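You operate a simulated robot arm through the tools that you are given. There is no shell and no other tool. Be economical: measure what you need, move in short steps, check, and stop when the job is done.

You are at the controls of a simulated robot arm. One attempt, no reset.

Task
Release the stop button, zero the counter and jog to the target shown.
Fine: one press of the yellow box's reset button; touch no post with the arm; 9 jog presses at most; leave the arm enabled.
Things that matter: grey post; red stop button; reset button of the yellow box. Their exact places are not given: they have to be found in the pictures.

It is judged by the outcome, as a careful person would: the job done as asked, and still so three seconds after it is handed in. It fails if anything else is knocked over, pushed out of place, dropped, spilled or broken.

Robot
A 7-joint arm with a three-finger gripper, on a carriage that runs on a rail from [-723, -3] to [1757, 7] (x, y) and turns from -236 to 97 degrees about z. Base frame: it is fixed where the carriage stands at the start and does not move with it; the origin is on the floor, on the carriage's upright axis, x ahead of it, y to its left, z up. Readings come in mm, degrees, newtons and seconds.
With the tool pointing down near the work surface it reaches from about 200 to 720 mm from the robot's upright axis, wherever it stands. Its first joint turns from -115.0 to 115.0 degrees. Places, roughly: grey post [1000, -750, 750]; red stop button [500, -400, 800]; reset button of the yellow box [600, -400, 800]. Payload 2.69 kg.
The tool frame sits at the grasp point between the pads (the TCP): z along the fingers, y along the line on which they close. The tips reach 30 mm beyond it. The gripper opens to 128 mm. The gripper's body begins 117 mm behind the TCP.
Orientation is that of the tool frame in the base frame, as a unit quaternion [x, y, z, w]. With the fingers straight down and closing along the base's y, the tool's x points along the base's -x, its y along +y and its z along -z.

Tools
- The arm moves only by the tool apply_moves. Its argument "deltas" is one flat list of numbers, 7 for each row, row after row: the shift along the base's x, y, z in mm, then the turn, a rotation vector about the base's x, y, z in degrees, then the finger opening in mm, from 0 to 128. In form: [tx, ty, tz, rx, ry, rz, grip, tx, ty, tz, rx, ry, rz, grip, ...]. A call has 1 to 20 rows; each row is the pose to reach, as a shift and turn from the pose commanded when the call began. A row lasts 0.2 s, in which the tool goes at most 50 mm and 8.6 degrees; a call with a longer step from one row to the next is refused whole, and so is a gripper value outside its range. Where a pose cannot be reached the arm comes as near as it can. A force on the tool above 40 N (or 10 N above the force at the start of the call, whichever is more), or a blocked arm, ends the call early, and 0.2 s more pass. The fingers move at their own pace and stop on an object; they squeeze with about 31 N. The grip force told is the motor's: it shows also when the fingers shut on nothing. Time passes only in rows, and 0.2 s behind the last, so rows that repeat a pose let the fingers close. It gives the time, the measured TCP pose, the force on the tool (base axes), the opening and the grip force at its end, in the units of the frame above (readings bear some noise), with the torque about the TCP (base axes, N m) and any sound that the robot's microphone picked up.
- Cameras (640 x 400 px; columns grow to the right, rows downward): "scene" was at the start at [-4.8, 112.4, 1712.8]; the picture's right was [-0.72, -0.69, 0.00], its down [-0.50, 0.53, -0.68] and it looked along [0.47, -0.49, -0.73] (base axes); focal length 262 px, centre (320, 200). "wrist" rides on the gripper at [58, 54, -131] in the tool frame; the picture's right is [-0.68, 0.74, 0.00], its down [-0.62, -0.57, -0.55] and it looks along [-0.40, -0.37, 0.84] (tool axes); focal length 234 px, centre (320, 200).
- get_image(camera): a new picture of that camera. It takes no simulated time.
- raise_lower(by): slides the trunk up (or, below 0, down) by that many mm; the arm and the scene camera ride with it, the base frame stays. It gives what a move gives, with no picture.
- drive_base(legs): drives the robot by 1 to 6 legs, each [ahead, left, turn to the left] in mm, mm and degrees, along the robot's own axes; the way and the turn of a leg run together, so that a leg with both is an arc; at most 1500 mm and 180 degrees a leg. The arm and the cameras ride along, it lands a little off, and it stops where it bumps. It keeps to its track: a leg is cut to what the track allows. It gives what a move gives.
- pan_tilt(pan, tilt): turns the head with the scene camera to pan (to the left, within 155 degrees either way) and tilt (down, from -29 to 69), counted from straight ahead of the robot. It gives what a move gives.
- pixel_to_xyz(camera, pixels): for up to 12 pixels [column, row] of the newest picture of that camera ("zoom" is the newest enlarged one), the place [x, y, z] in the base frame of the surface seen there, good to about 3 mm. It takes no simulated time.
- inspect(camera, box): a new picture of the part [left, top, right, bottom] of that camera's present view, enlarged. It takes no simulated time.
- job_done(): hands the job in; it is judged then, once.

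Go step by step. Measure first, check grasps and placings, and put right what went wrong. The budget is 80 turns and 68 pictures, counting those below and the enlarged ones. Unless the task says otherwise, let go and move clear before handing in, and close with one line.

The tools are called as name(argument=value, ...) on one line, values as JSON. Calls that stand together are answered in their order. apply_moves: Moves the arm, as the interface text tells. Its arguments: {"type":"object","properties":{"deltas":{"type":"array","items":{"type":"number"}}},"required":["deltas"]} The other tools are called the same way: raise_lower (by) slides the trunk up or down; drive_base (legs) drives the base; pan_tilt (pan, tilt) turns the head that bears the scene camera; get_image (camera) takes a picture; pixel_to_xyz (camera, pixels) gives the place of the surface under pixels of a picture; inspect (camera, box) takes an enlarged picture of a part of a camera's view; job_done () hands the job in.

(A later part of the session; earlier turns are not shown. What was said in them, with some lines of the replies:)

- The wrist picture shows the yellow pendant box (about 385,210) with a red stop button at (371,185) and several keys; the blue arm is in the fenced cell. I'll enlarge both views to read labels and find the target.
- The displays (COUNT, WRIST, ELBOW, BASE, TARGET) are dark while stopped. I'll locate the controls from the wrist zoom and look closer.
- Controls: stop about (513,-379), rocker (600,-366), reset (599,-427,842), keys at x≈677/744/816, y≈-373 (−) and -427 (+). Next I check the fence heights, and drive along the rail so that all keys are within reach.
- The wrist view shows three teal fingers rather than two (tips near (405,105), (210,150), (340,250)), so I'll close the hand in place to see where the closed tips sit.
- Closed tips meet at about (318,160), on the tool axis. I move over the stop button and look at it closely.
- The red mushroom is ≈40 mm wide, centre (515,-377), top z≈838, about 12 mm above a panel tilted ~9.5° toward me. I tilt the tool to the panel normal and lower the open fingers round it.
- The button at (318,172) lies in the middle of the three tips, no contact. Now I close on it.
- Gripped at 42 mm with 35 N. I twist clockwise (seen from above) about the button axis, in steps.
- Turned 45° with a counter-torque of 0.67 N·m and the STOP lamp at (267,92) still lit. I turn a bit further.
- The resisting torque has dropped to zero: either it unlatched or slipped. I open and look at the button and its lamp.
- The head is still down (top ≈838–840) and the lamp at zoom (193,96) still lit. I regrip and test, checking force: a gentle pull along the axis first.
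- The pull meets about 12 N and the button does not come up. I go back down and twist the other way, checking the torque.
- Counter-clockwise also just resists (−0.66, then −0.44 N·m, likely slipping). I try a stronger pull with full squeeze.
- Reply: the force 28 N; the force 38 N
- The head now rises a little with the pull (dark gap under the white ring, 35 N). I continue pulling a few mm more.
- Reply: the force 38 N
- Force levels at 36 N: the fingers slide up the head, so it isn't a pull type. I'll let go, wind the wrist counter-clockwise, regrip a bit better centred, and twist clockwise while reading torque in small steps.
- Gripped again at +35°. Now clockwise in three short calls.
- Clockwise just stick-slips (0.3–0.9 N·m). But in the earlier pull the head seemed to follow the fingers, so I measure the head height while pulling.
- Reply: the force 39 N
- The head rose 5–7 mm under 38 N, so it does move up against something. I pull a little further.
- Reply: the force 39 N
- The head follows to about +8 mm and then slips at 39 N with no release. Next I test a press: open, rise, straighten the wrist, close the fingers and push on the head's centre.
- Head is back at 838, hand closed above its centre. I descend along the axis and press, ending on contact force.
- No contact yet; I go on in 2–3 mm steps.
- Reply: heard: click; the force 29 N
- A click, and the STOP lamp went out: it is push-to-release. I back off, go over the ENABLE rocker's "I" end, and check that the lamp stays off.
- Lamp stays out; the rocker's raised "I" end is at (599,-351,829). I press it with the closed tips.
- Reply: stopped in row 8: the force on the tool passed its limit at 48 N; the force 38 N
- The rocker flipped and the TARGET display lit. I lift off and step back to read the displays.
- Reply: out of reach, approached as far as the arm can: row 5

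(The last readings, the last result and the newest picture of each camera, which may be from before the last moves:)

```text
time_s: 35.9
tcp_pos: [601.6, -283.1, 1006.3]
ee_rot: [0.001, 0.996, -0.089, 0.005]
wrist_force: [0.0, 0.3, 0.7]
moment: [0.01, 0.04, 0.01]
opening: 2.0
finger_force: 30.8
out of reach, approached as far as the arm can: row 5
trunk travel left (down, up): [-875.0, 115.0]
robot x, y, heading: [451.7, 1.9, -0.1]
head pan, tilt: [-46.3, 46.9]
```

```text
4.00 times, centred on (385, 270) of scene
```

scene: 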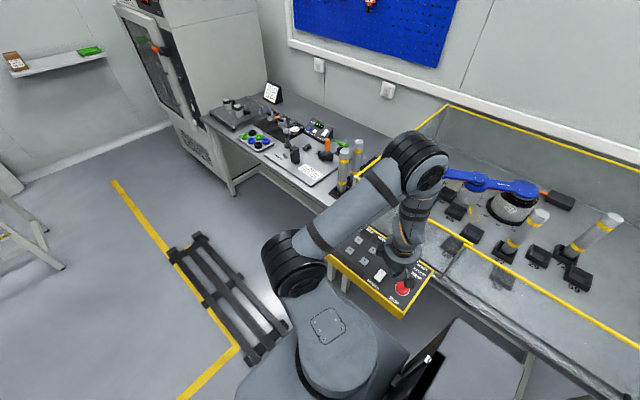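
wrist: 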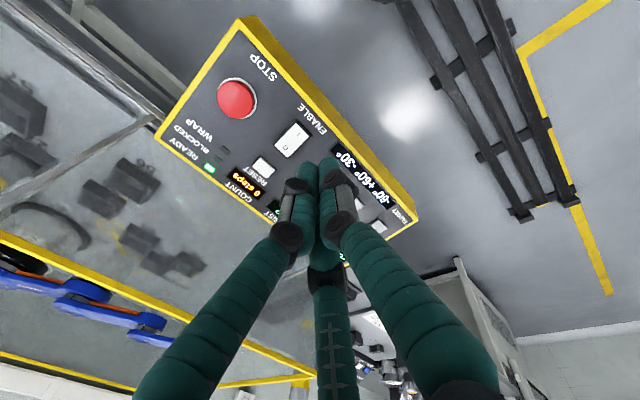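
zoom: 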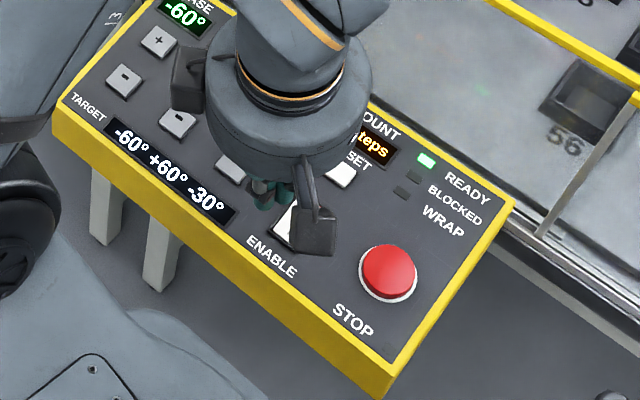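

READY is lit; TARGET reads −60° +60° −30° (base, elbow, wrist) and BASE shows −60°. I move the hand aside to read the other displays.

apply_moves(deltas=[-45, -20, 0, 0, 0, 0, 0, -90, -40, 0, 0, 0, 0, 0, -130, -60, 0, 0, 0, 0, 0])

inspect(camera="scene", box=[325, 220, 445, 320])

inspect(camera="wrist", box=[260, 60, 500, 260])

```text
time_s: 36.7
tcp_pos: [463.6, -330.0, 1018.8]
ee_rot: [0.0, 0.996, -0.084, 0.001]
wrist_force: [-0.4, -0.7, 0.4]
moment: [0.01, -0.1, 0.01]
opening: 1.9
finger_force: 30.7
trunk travel left (down, up): [-875.0, 115.0]
robot x, y, heading: [449.4, 0.3, -0.2]
head pan, tilt: [-46.3, 46.9]
```

```text
4.00 times, centred on (385, 270) of scene
```

zoom: 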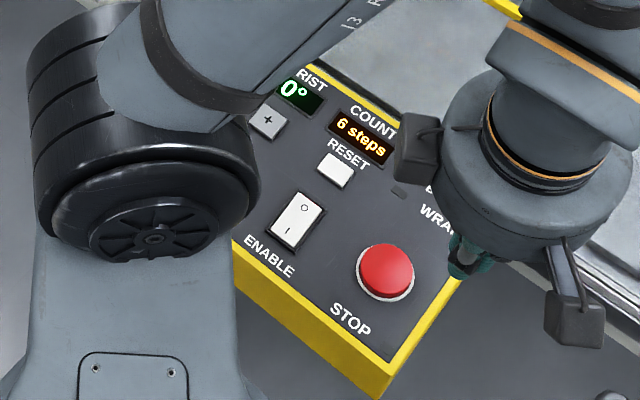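

```text
2.00 times, centred on (380, 160) of wrist
```

zoom: 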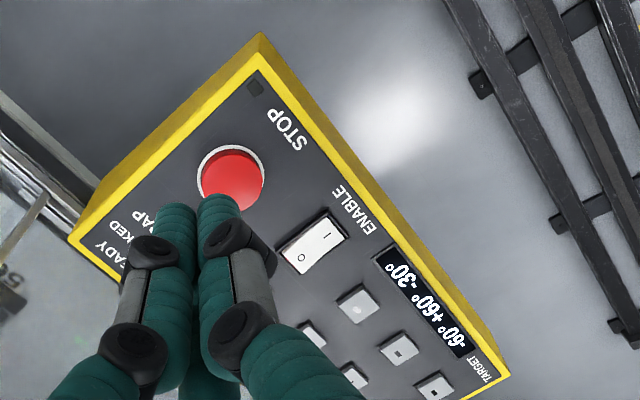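

COUNT reads 6 steps. I press RESET once: hover over (599,-427) and descend slowly along the panel axis.

apply_moves(deltas=[30, -20, -25, 0, 0, 0, 0, 60, -40, -50, 0, 0, 0, 0, 90, -55, -75, 0, 0, 0, 0, 115, -75, -95, 0, 0, 0, 0, 135.5, -84, -109, 0, 0, 0, 0, 135.5, -89, -135, 0, 0, 0, 0, 135.5, -90.5, -146, 0, 0, 0, 0])

inspect(camera="wrist", box=[220, 60, 460, 240])

```text
time_s: 38.3
tcp_pos: [601.9, -422.2, 871.3]
ee_rot: [0.002, 0.996, -0.085, 0.001]
wrist_force: [0.3, 0.4, -0.4]
moment: [0.01, -0.02, 0.0]
opening: 2.1
finger_force: 31.3
trunk travel left (down, up): [-875.0, 115.0]
robot x, y, heading: [452.5, 0.4, 0.1]
head pan, tilt: [-46.3, 46.9]
```

```text
2.22 times, centred on (340, 150) of wrist
```

zoom: 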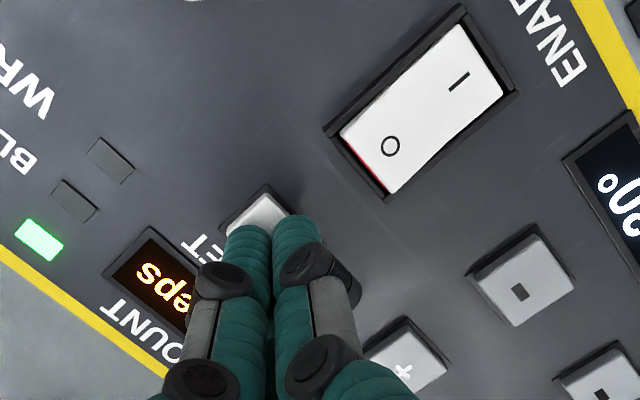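

Tips are right over the RESET cap (zoom (262,205)). Press in small steps.

apply_moves(deltas=[-2, -0.5, -3, 0, 0, 0, 0, -2, -1, -6, 0, 0, 0, 0, -2, -1.4, -8.5, 0, 0, 0, 0, -2, -1.7, -10.5, 0, 0, 0, 0, -2, -1.7, -10.5, 0, 0, 0, 0])

inspect(camera="wrist", box=[220, 60, 460, 240])

```text
time_s: 39.5
tcp_pos: [599.5, -423.2, 861.6]
ee_rot: [0.002, 0.996, -0.085, 0.001]
wrist_force: [0.3, -1.5, 4.8]
moment: [-0.12, -0.02, 0.0]
opening: 2.3
finger_force: 30.8
trunk travel left (down, up): [-875.0, 115.0]
robot x, y, heading: [451.8, 0.6, -0.5]
head pan, tilt: [-46.3, 46.9]
heard: click
```

```text
2.22 times, centred on (340, 150) of wrist
```

zoom: 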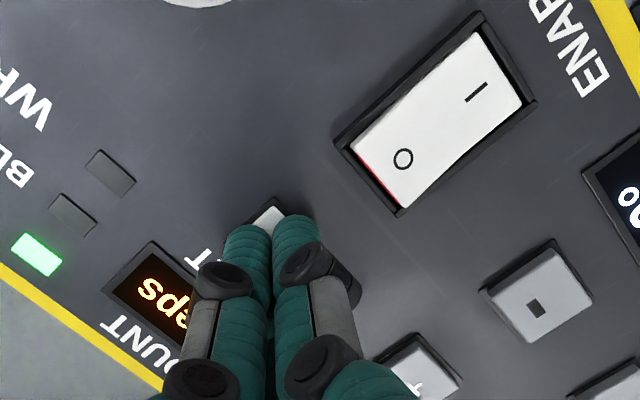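

Click heard. I lift straight up, open the fingers to clear the view and read the displays.

apply_moves(deltas=[0, 5, 30, 0, 0, 0, 30, 0, 10, 65, 0, 0, 0, 60, 0, 25, 105, 0, 0, 0, 100, 20, 45, 135, 0, 0, 0, 128, 40, 60, 150, 0, 0, 0, 128, 40, 60, 150, 0, 0, 0, 128])

get_image(camera="wrist")

inspect(camera="wrist", box=[220, 60, 440, 260])

inspect(camera="scene", box=[360, 100, 640, 300])

```text
time_s: 40.9
tcp_pos: [641.2, -364.8, 1009.6]
ee_rot: [0.002, 0.996, -0.085, 0.0]
wrist_force: [0.3, -0.6, 0.1]
moment: [0.02, 0.07, 0.02]
opening: 96.0
finger_force: 0.1
out of reach, approached as far as the arm can: row 5
trunk travel left (down, up): [-875.0, 115.0]
robot x, y, heading: [446.4, 3.3, -0.1]
head pan, tilt: [-46.3, 46.9]
```

```text
25 pictures are left
```

wrist: 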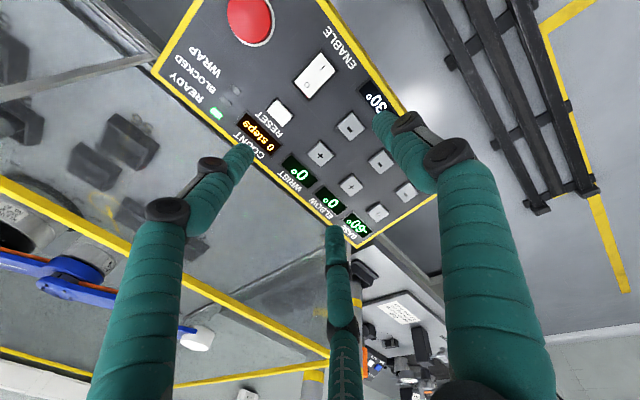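

```text
2.00 times, centred on (330, 160) of wrist
```

zoom: 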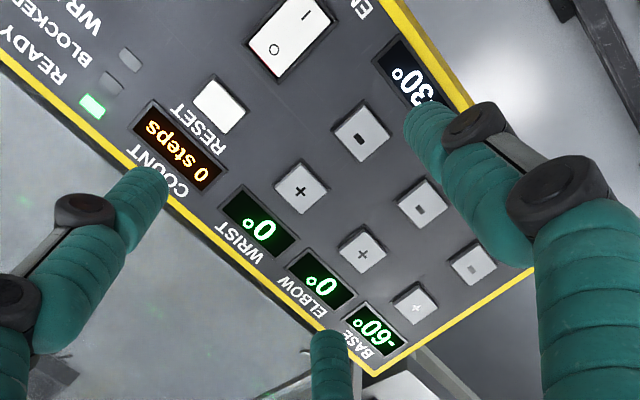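

```text
2.00 times, centred on (500, 200) of scene
```

zoom: 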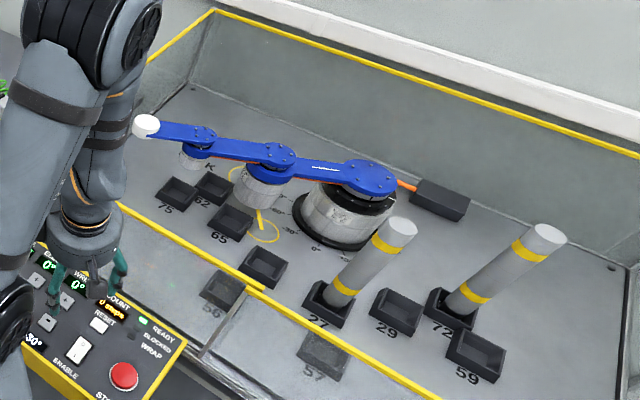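

COUNT is 0, joints −60/0/0, target −60/+60/−30: so elbow plus and wrist minus only. Before jogging, I measure the blue arm and the posts to check the sweep.

pixel_to_xyz(camera="zoom", pixels=[[365, 178], [275, 155], [203, 133], [145, 125], [400, 228], [545, 235], [320, 300], [455, 305], [268, 230], [240, 170], [315, 245], [215, 185]])

inspect(camera="scene", box=[420, 140, 560, 240])

```text
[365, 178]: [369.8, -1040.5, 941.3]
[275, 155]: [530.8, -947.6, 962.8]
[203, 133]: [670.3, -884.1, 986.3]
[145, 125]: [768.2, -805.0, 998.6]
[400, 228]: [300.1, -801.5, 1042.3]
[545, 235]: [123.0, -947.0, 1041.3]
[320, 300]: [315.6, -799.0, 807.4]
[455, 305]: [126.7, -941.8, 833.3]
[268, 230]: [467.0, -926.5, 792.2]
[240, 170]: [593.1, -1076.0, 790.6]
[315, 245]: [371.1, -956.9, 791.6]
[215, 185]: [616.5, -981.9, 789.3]
```

```text
4.00 times, centred on (490, 190) of scene
```

zoom: 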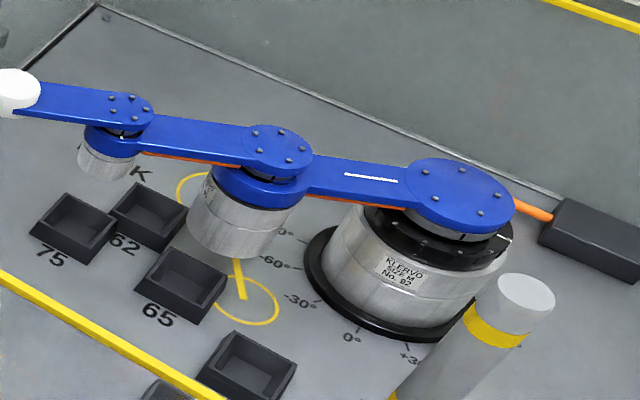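

Link lengths put the target sweep (elbow at (531,-948), reach ≈280 mm) well clear of both cell posts (300,-801) and (123,-947). I close the hand and hover over the ELBOW + key (745,-427).

apply_moves(deltas=[20, -10, -15, 0, 0, 0, 90, 45, -22, -40, 0, 0, 0, 60, 75, -36, -70, 0, 0, 0, 30, 105, -52, -100, 0, 0, 0, 0, 105, -56, -125, 0, 0, 0, 0, 105, -56, -125, 0, 0, 0, 0, 105, -57, -135, 0, 0, 0, 0, 105, -57, -135, 0, 0, 0, 0])

inspect(camera="wrist", box=[220, 60, 460, 240])

```text
time_s: 42.7
tcp_pos: [745.5, -420.5, 879.0]
ee_rot: [0.002, 0.996, -0.085, 0.001]
wrist_force: [-0.8, 0.3, 0.0]
moment: [0.03, 0.01, 0.0]
opening: 2.5
finger_force: 20.1
trunk travel left (down, up): [-875.0, 115.0]
robot x, y, heading: [450.0, 1.2, -0.1]
head pan, tilt: [-46.3, 46.9]
```

```text
2.22 times, centred on (340, 150) of wrist
```

zoom: 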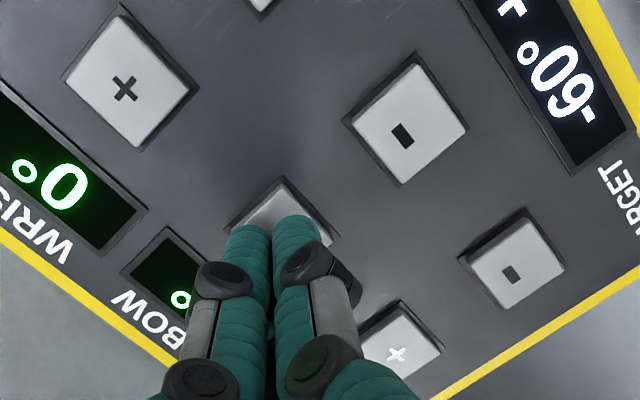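

Tips are over the ELBOW + key. One press and lift back.

apply_moves(deltas=[0, -1.7, -10, 0, 0, 0, 0, 0, -2.5, -14, 0, 0, 0, 0, 0, -3, -17, 0, 0, 0, 0, 0, -3.2, -18.5, 0, 0, 0, 0, 0, -2, -10, 0, 0, 0, 0, 0, 0, 0, 0, 0, 0, 0, 0, 0, 0, 0, 0, 0, 0])

inspect(camera="wrist", box=[200, 60, 480, 260])

inspect(camera="scene", box=[320, 100, 640, 300])

```text
time_s: 44.3
tcp_pos: [743.5, -422.8, 877.9]
ee_rot: [0.003, 0.996, -0.085, 0.0]
wrist_force: [-0.4, -0.7, 0.7]
moment: [0.03, 0.0, 0.03]
opening: 2.0
finger_force: 31.1
trunk travel left (down, up): [-875.0, 115.0]
robot x, y, heading: [450.7, 3.2, -0.2]
head pan, tilt: [-46.3, 46.9]
heard: click
```

```text
2.00 times, centred on (340, 160) of wrist
```

zoom: 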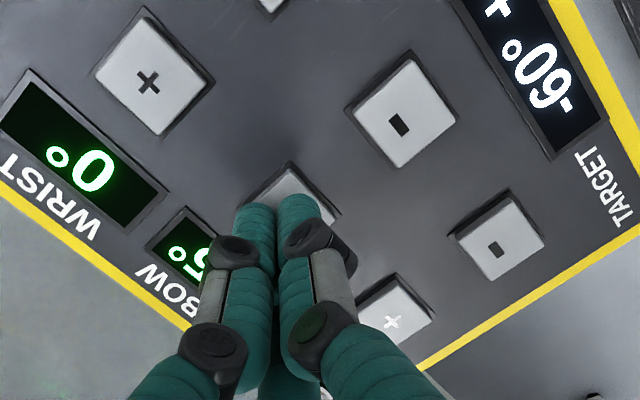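

```text
2.00 times, centred on (480, 200) of scene
```

zoom: 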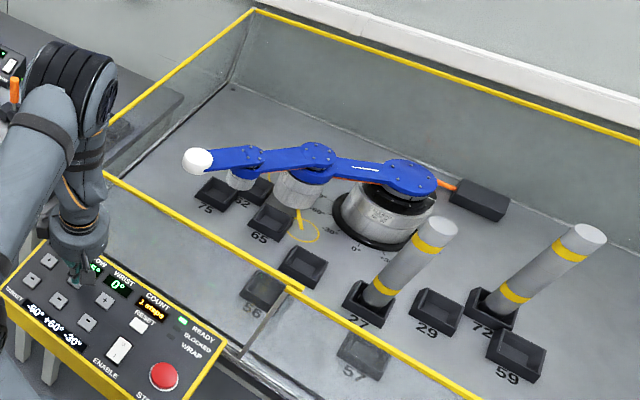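

COUNT is 1 and the elbow display ends in 5°. I enlarge the display to know the step size.

inspect(camera="scene", box=[320, 215, 430, 295])

```text
5.00 times, centred on (375, 255) of scene
```

zoom: 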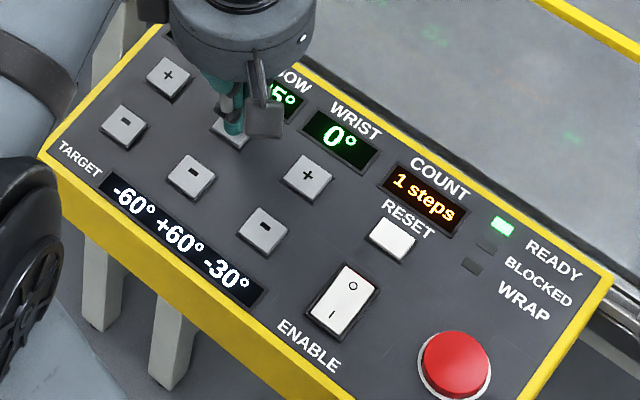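

Display reads 15° (step 15°), READY lit, no block. I press ELBOW + once more and check the count.

apply_moves(deltas=[0, -1.7, -10, 0, 0, 0, 0, 0, -2.5, -14, 0, 0, 0, 0, 0, -3, -17, 0, 0, 0, 0, 0, -3.2, -18.5, 0, 0, 0, 0, 0, -2, -10, 0, 0, 0, 0, 0, 0, 0, 0, 0, 0, 0, 0, 0, 0, 0, 0, 0, 0, 0, 0, 0, 0, 0, 0, 0])

inspect(camera="scene", box=[320, 155, 480, 295])

```text
time_s: 46.1
tcp_pos: [745.2, -420.8, 877.2]
ee_rot: [0.002, 0.996, -0.085, 0.001]
wrist_force: [-0.1, 0.2, 0.0]
moment: [0.0, 0.01, -0.03]
opening: 2.0
finger_force: 30.5
trunk travel left (down, up): [-875.0, 115.0]
robot x, y, heading: [449.6, 1.3, -0.3]
head pan, tilt: [-46.3, 46.9]
heard: click
```

```text
2.86 times, centred on (400, 225) of scene
```

zoom: 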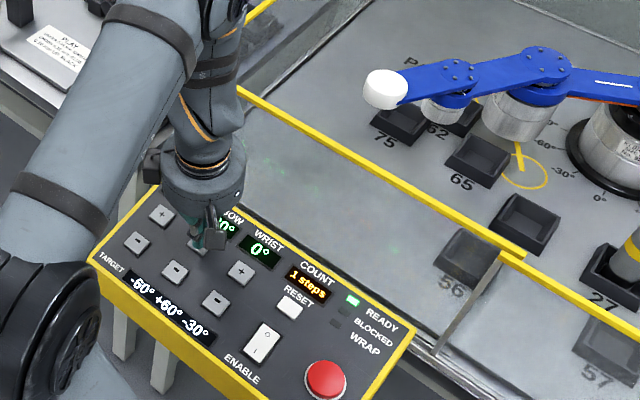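

Elbow now shows x0°; the count digit needs a closer look.

inspect(camera="scene", box=[365, 205, 425, 245])

```text
10.00 times, centred on (395, 225) of scene
```

zoom: 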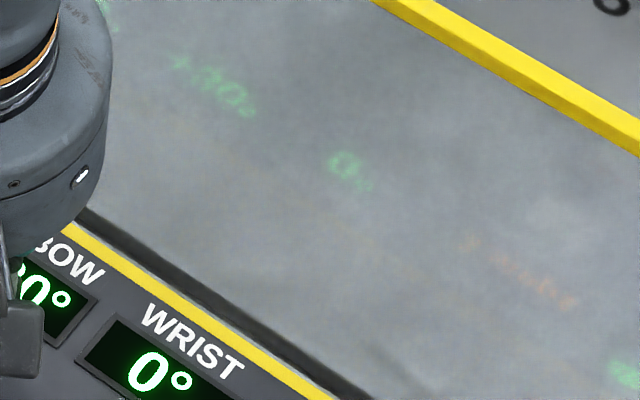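

inspect(camera="scene", box=[370, 235, 430, 275])

```text
10.00 times, centred on (400, 255) of scene
```

zoom: 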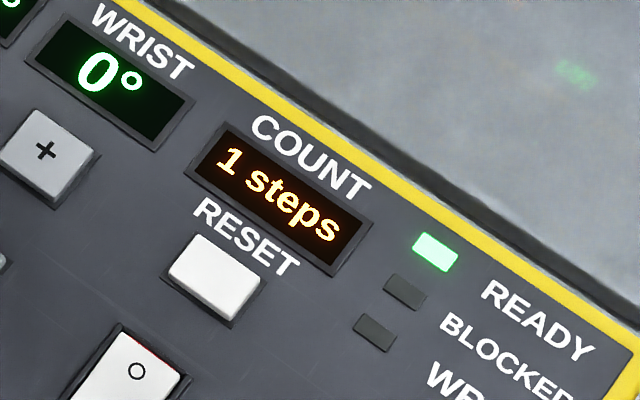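

COUNT is 1 with elbow +30°: likely the step is 30° and I read it mid-motion, with the second press ignored. I wait a second and recheck.

apply_moves(deltas=[0, 0, 0, 0, 0, 0, 0, 0, 0, 0, 0, 0, 0, 0, 0, 0, 0, 0, 0, 0, 0, 0, 0, 0, 0, 0, 0, 0, 0, 0, 0, 0, 0, 0, 0, 0, 0, 0, 0, 0, 0, 0, 0, 0, 0, 0, 0, 0, 0, 0, 4, 20, 0, 0, 0, 0])

inspect(camera="scene", box=[350, 205, 430, 275])

```text
time_s: 47.9
tcp_pos: [742.2, -417.0, 895.9]
ee_rot: [0.003, 0.996, -0.085, 0.0]
wrist_force: [-0.2, 0.3, -0.3]
moment: [0.0, -0.04, 0.06]
opening: 1.8
finger_force: 30.9
trunk travel left (down, up): [-875.0, 115.0]
robot x, y, heading: [449.3, 2.2, -0.0]
head pan, tilt: [-46.3, 46.9]
```

```text
5.71 times, centred on (390, 240) of scene
```

zoom: 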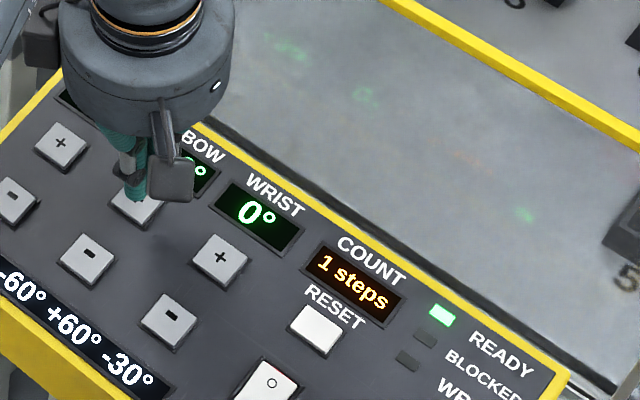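

Stable at 1 step = 30°. One more ELBOW + press, then wait for the motion to finish.

apply_moves(deltas=[0, -3.5, -20, 0, 0, 0, 0, 0, -5.5, -31, 0, 0, 0, 0, 0, -6.6, -36, 0, 0, 0, 0, 0, -7, -38.5, 0, 0, 0, 0, 0, -5, -28, 0, 0, 0, 0, 0, 0, 0, 0, 0, 0, 0, 0, 0, 0, 0, 0, 0, 0, 0, 0, 0, 0, 0, 0, 0, 0, 0, 0, 0, 0, 0, 0, -10, 10, 25, 0, 0, 0, 0, -40, 20, 45, 0, 0, 0, 0, -60, 30, 60, 0, 0, 0, 0, -60, 30, 60, 0, 0, 0, 0, -60, 30, 60, 0, 0, 0, 0])

inspect(camera="scene", box=[320, 135, 480, 275])

```text
time_s: 50.9
tcp_pos: [684.5, -385.7, 957.4]
ee_rot: [0.002, 0.996, -0.086, 0.001]
wrist_force: [-0.5, 0.4, 1.1]
moment: [-0.01, 0.0, -0.01]
opening: 2.1
finger_force: 30.7
trunk travel left (down, up): [-875.0, 115.0]
robot x, y, heading: [451.1, -0.9, -0.3]
head pan, tilt: [-46.3, 46.9]
heard: click
```

```text
2.86 times, centred on (400, 205) of scene
```

zoom: 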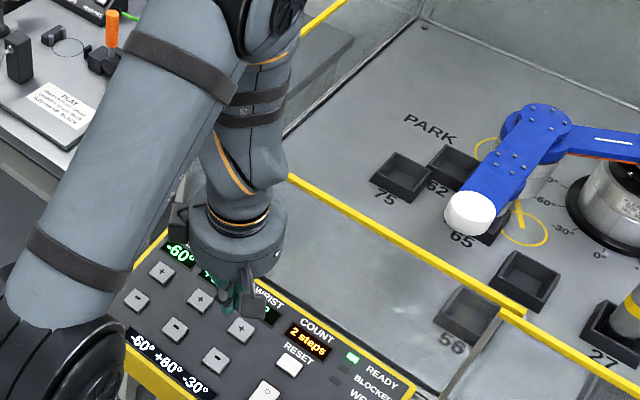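

COUNT 2, and the forearm has turned; now the WRIST − key at (678,-373,829). I hover over it and check alignment and the elbow display.

apply_moves(deltas=[-6.5, 25, -30, 0, 0, 0, 0, -6.5, 22, -65, 0, 0, 0, 0, -6.5, 19, -87, 0, 0, 0, 0, -6.5, 19, -87, 0, 0, 0, 0])

inspect(camera="wrist", box=[180, 60, 460, 260])

```text
time_s: 51.9
tcp_pos: [677.4, -367.5, 866.8]
ee_rot: [0.001, 0.996, -0.085, 0.001]
wrist_force: [-0.4, 0.2, 0.0]
moment: [0.02, -0.02, -0.02]
opening: 2.2
finger_force: 31.4
trunk travel left (down, up): [-875.0, 115.0]
robot x, y, heading: [446.1, -0.4, -0.4]
head pan, tilt: [-46.3, 46.9]
```

```text
2.00 times, centred on (320, 160) of wrist
```

zoom: 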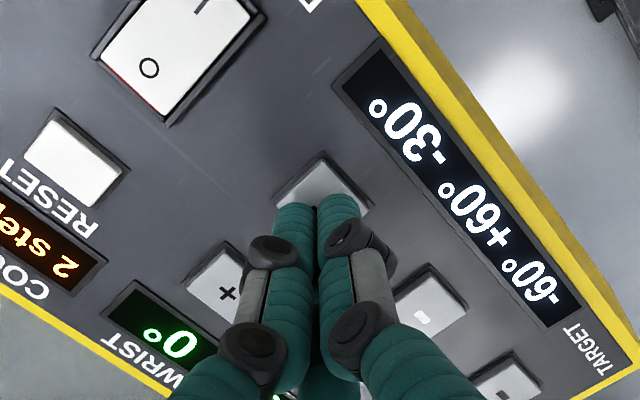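

Aligned over WRIST − (cap at zoom (325,185)). One press, then lift and wait.

apply_moves(deltas=[0, -1.4, -8, 0, 0, 0, 0, 0, -2.2, -13, 0, 0, 0, 0, 0, -2.8, -16, 0, 0, 0, 0, 0, -3.1, -17.8, 0, 0, 0, 0, 0, -1.5, -8, 0, 0, 0, 0, 0, 4, 25, 0, 0, 0, 0, -20, 15, 60, 0, 0, 0, 40, -50, 30, 90, 0, 0, 0, 80, -80, 40, 110, 0, 0, 0, 120, -80, 40, 110, 0, 0, 0, 120, -80, 40, 110, 0, 0, 0, 120, -80, 40, 110, 0, 0, 0, 120])

get_image(camera="wrist")

inspect(camera="scene", box=[320, 135, 480, 275])

```text
time_s: 54.5
tcp_pos: [600.1, -329.0, 984.2]
ee_rot: [0.001, 0.996, -0.085, 0.001]
wrist_force: [-0.2, 0.6, -0.5]
moment: [-0.01, -0.01, -0.01]
opening: 98.9
finger_force: 0.0
trunk travel left (down, up): [-875.0, 115.0]
robot x, y, heading: [452.3, -0.7, 0.1]
head pan, tilt: [-46.3, 46.9]
heard: click
```

```text
11 pictures are left
```

wrist: 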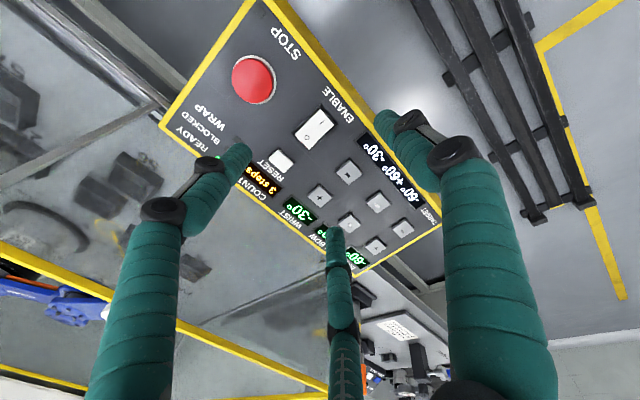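

```text
2.86 times, centred on (400, 205) of scene
```

zoom: 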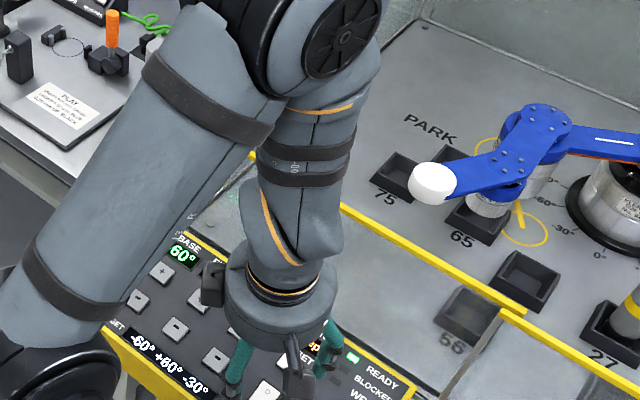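

COUNT 3, WRIST −30°, base −60°. I move the hand clear and read all displays once more, elbow in particular.

apply_moves(deltas=[-40, 10, 10, 0, 0, 0, 120, -80, 20, 20, 0, 0, 0, 120, -120, 30, 30, 0, 0, 0, 120, -120, 30, 30, 0, 0, 0, 120, -120, 30, 30, 0, 0, 0, 120])

inspect(camera="wrist", box=[220, 80, 460, 260])

inspect(camera="scene", box=[320, 135, 480, 275])

```text
time_s: 55.7
tcp_pos: [479.8, -299.0, 1012.7]
ee_rot: [0.002, 0.996, -0.085, 0.0]
wrist_force: [0.3, 0.0, -0.2]
moment: [0.02, -0.05, 0.02]
opening: 120.0
finger_force: 0.1
trunk travel left (down, up): [-875.0, 115.0]
robot x, y, heading: [449.8, -0.9, -0.0]
head pan, tilt: [-46.3, 46.9]
```

```text
2.22 times, centred on (340, 170) of wrist
```

zoom: 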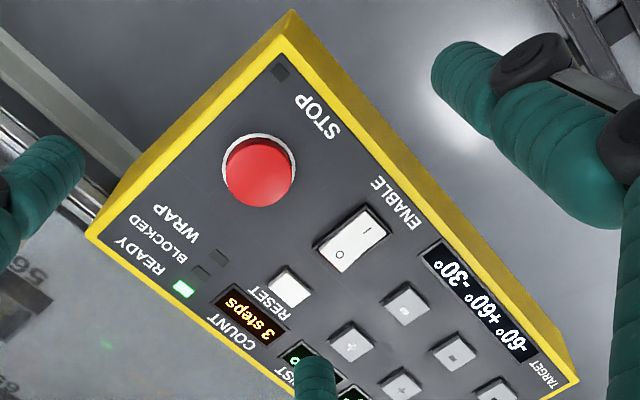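

```text
2.86 times, centred on (400, 205) of scene
```

zoom: 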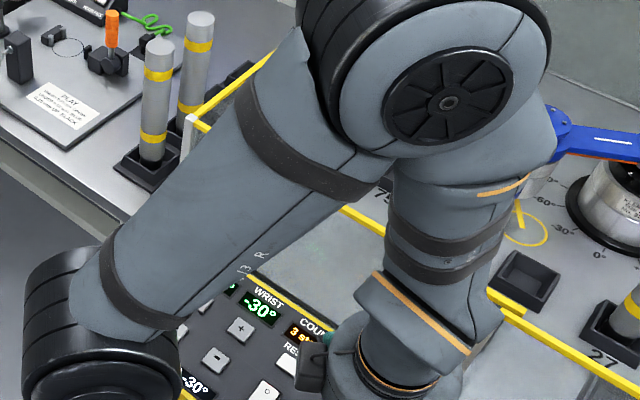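

Only the elbow display is hidden behind a finger. I swing the hand about z to uncover it.

apply_moves(deltas=[20, 0, 0, 0, 0, -8, 120, 40, 0, 0, 0, 0, -16, 120, 60, 0, 0, 0, 0, -24, 120, 60, 0, 0, 0, 0, -32, 120])

get_image(camera="wrist")

```text
time_s: 56.7
tcp_pos: [535.3, -300.5, 1011.5]
ee_rot: [0.221, 0.971, -0.087, -0.017]
wrist_force: [0.6, -0.9, -0.6]
moment: [-0.01, 0.02, -0.01]
opening: 120.1
finger_force: 0.0
out of reach, approached as far as the arm can: row 3, 4
trunk travel left (down, up): [-875.0, 115.0]
robot x, y, heading: [450.6, -0.0, 0.0]
head pan, tilt: [-46.3, 46.9]
```

```text
7 pictures are left
```

wrist: 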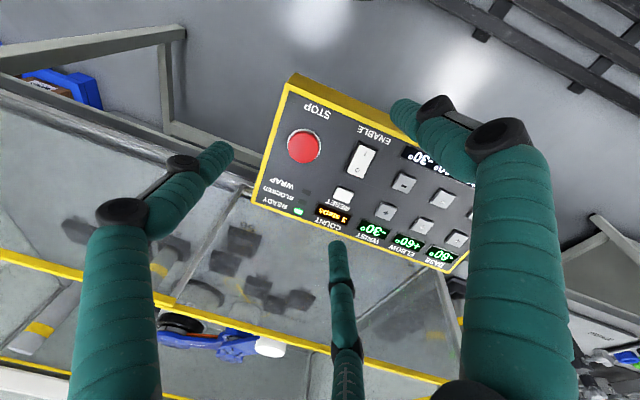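

The displays read BASE −60°, ELBOW +60°, WRIST −30° and COUNT 3 steps. READY is lit, the STOP lamp is out, ENABLE is on "I", and the hand is clear, so I hand in.

job_done()

```text
The job is handed in.
```

The stop button is released, the counter was zeroed with one reset press, and the blue arm is jogged to the target (−60° / +60° / −30°) and left enabled. It took four presses of the jog keys. The box counted three steps because it ignored one press made while the arm was still moving. The pictures show the blue arm well clear of the posts, and BLOCKED was unlit each time I checked.
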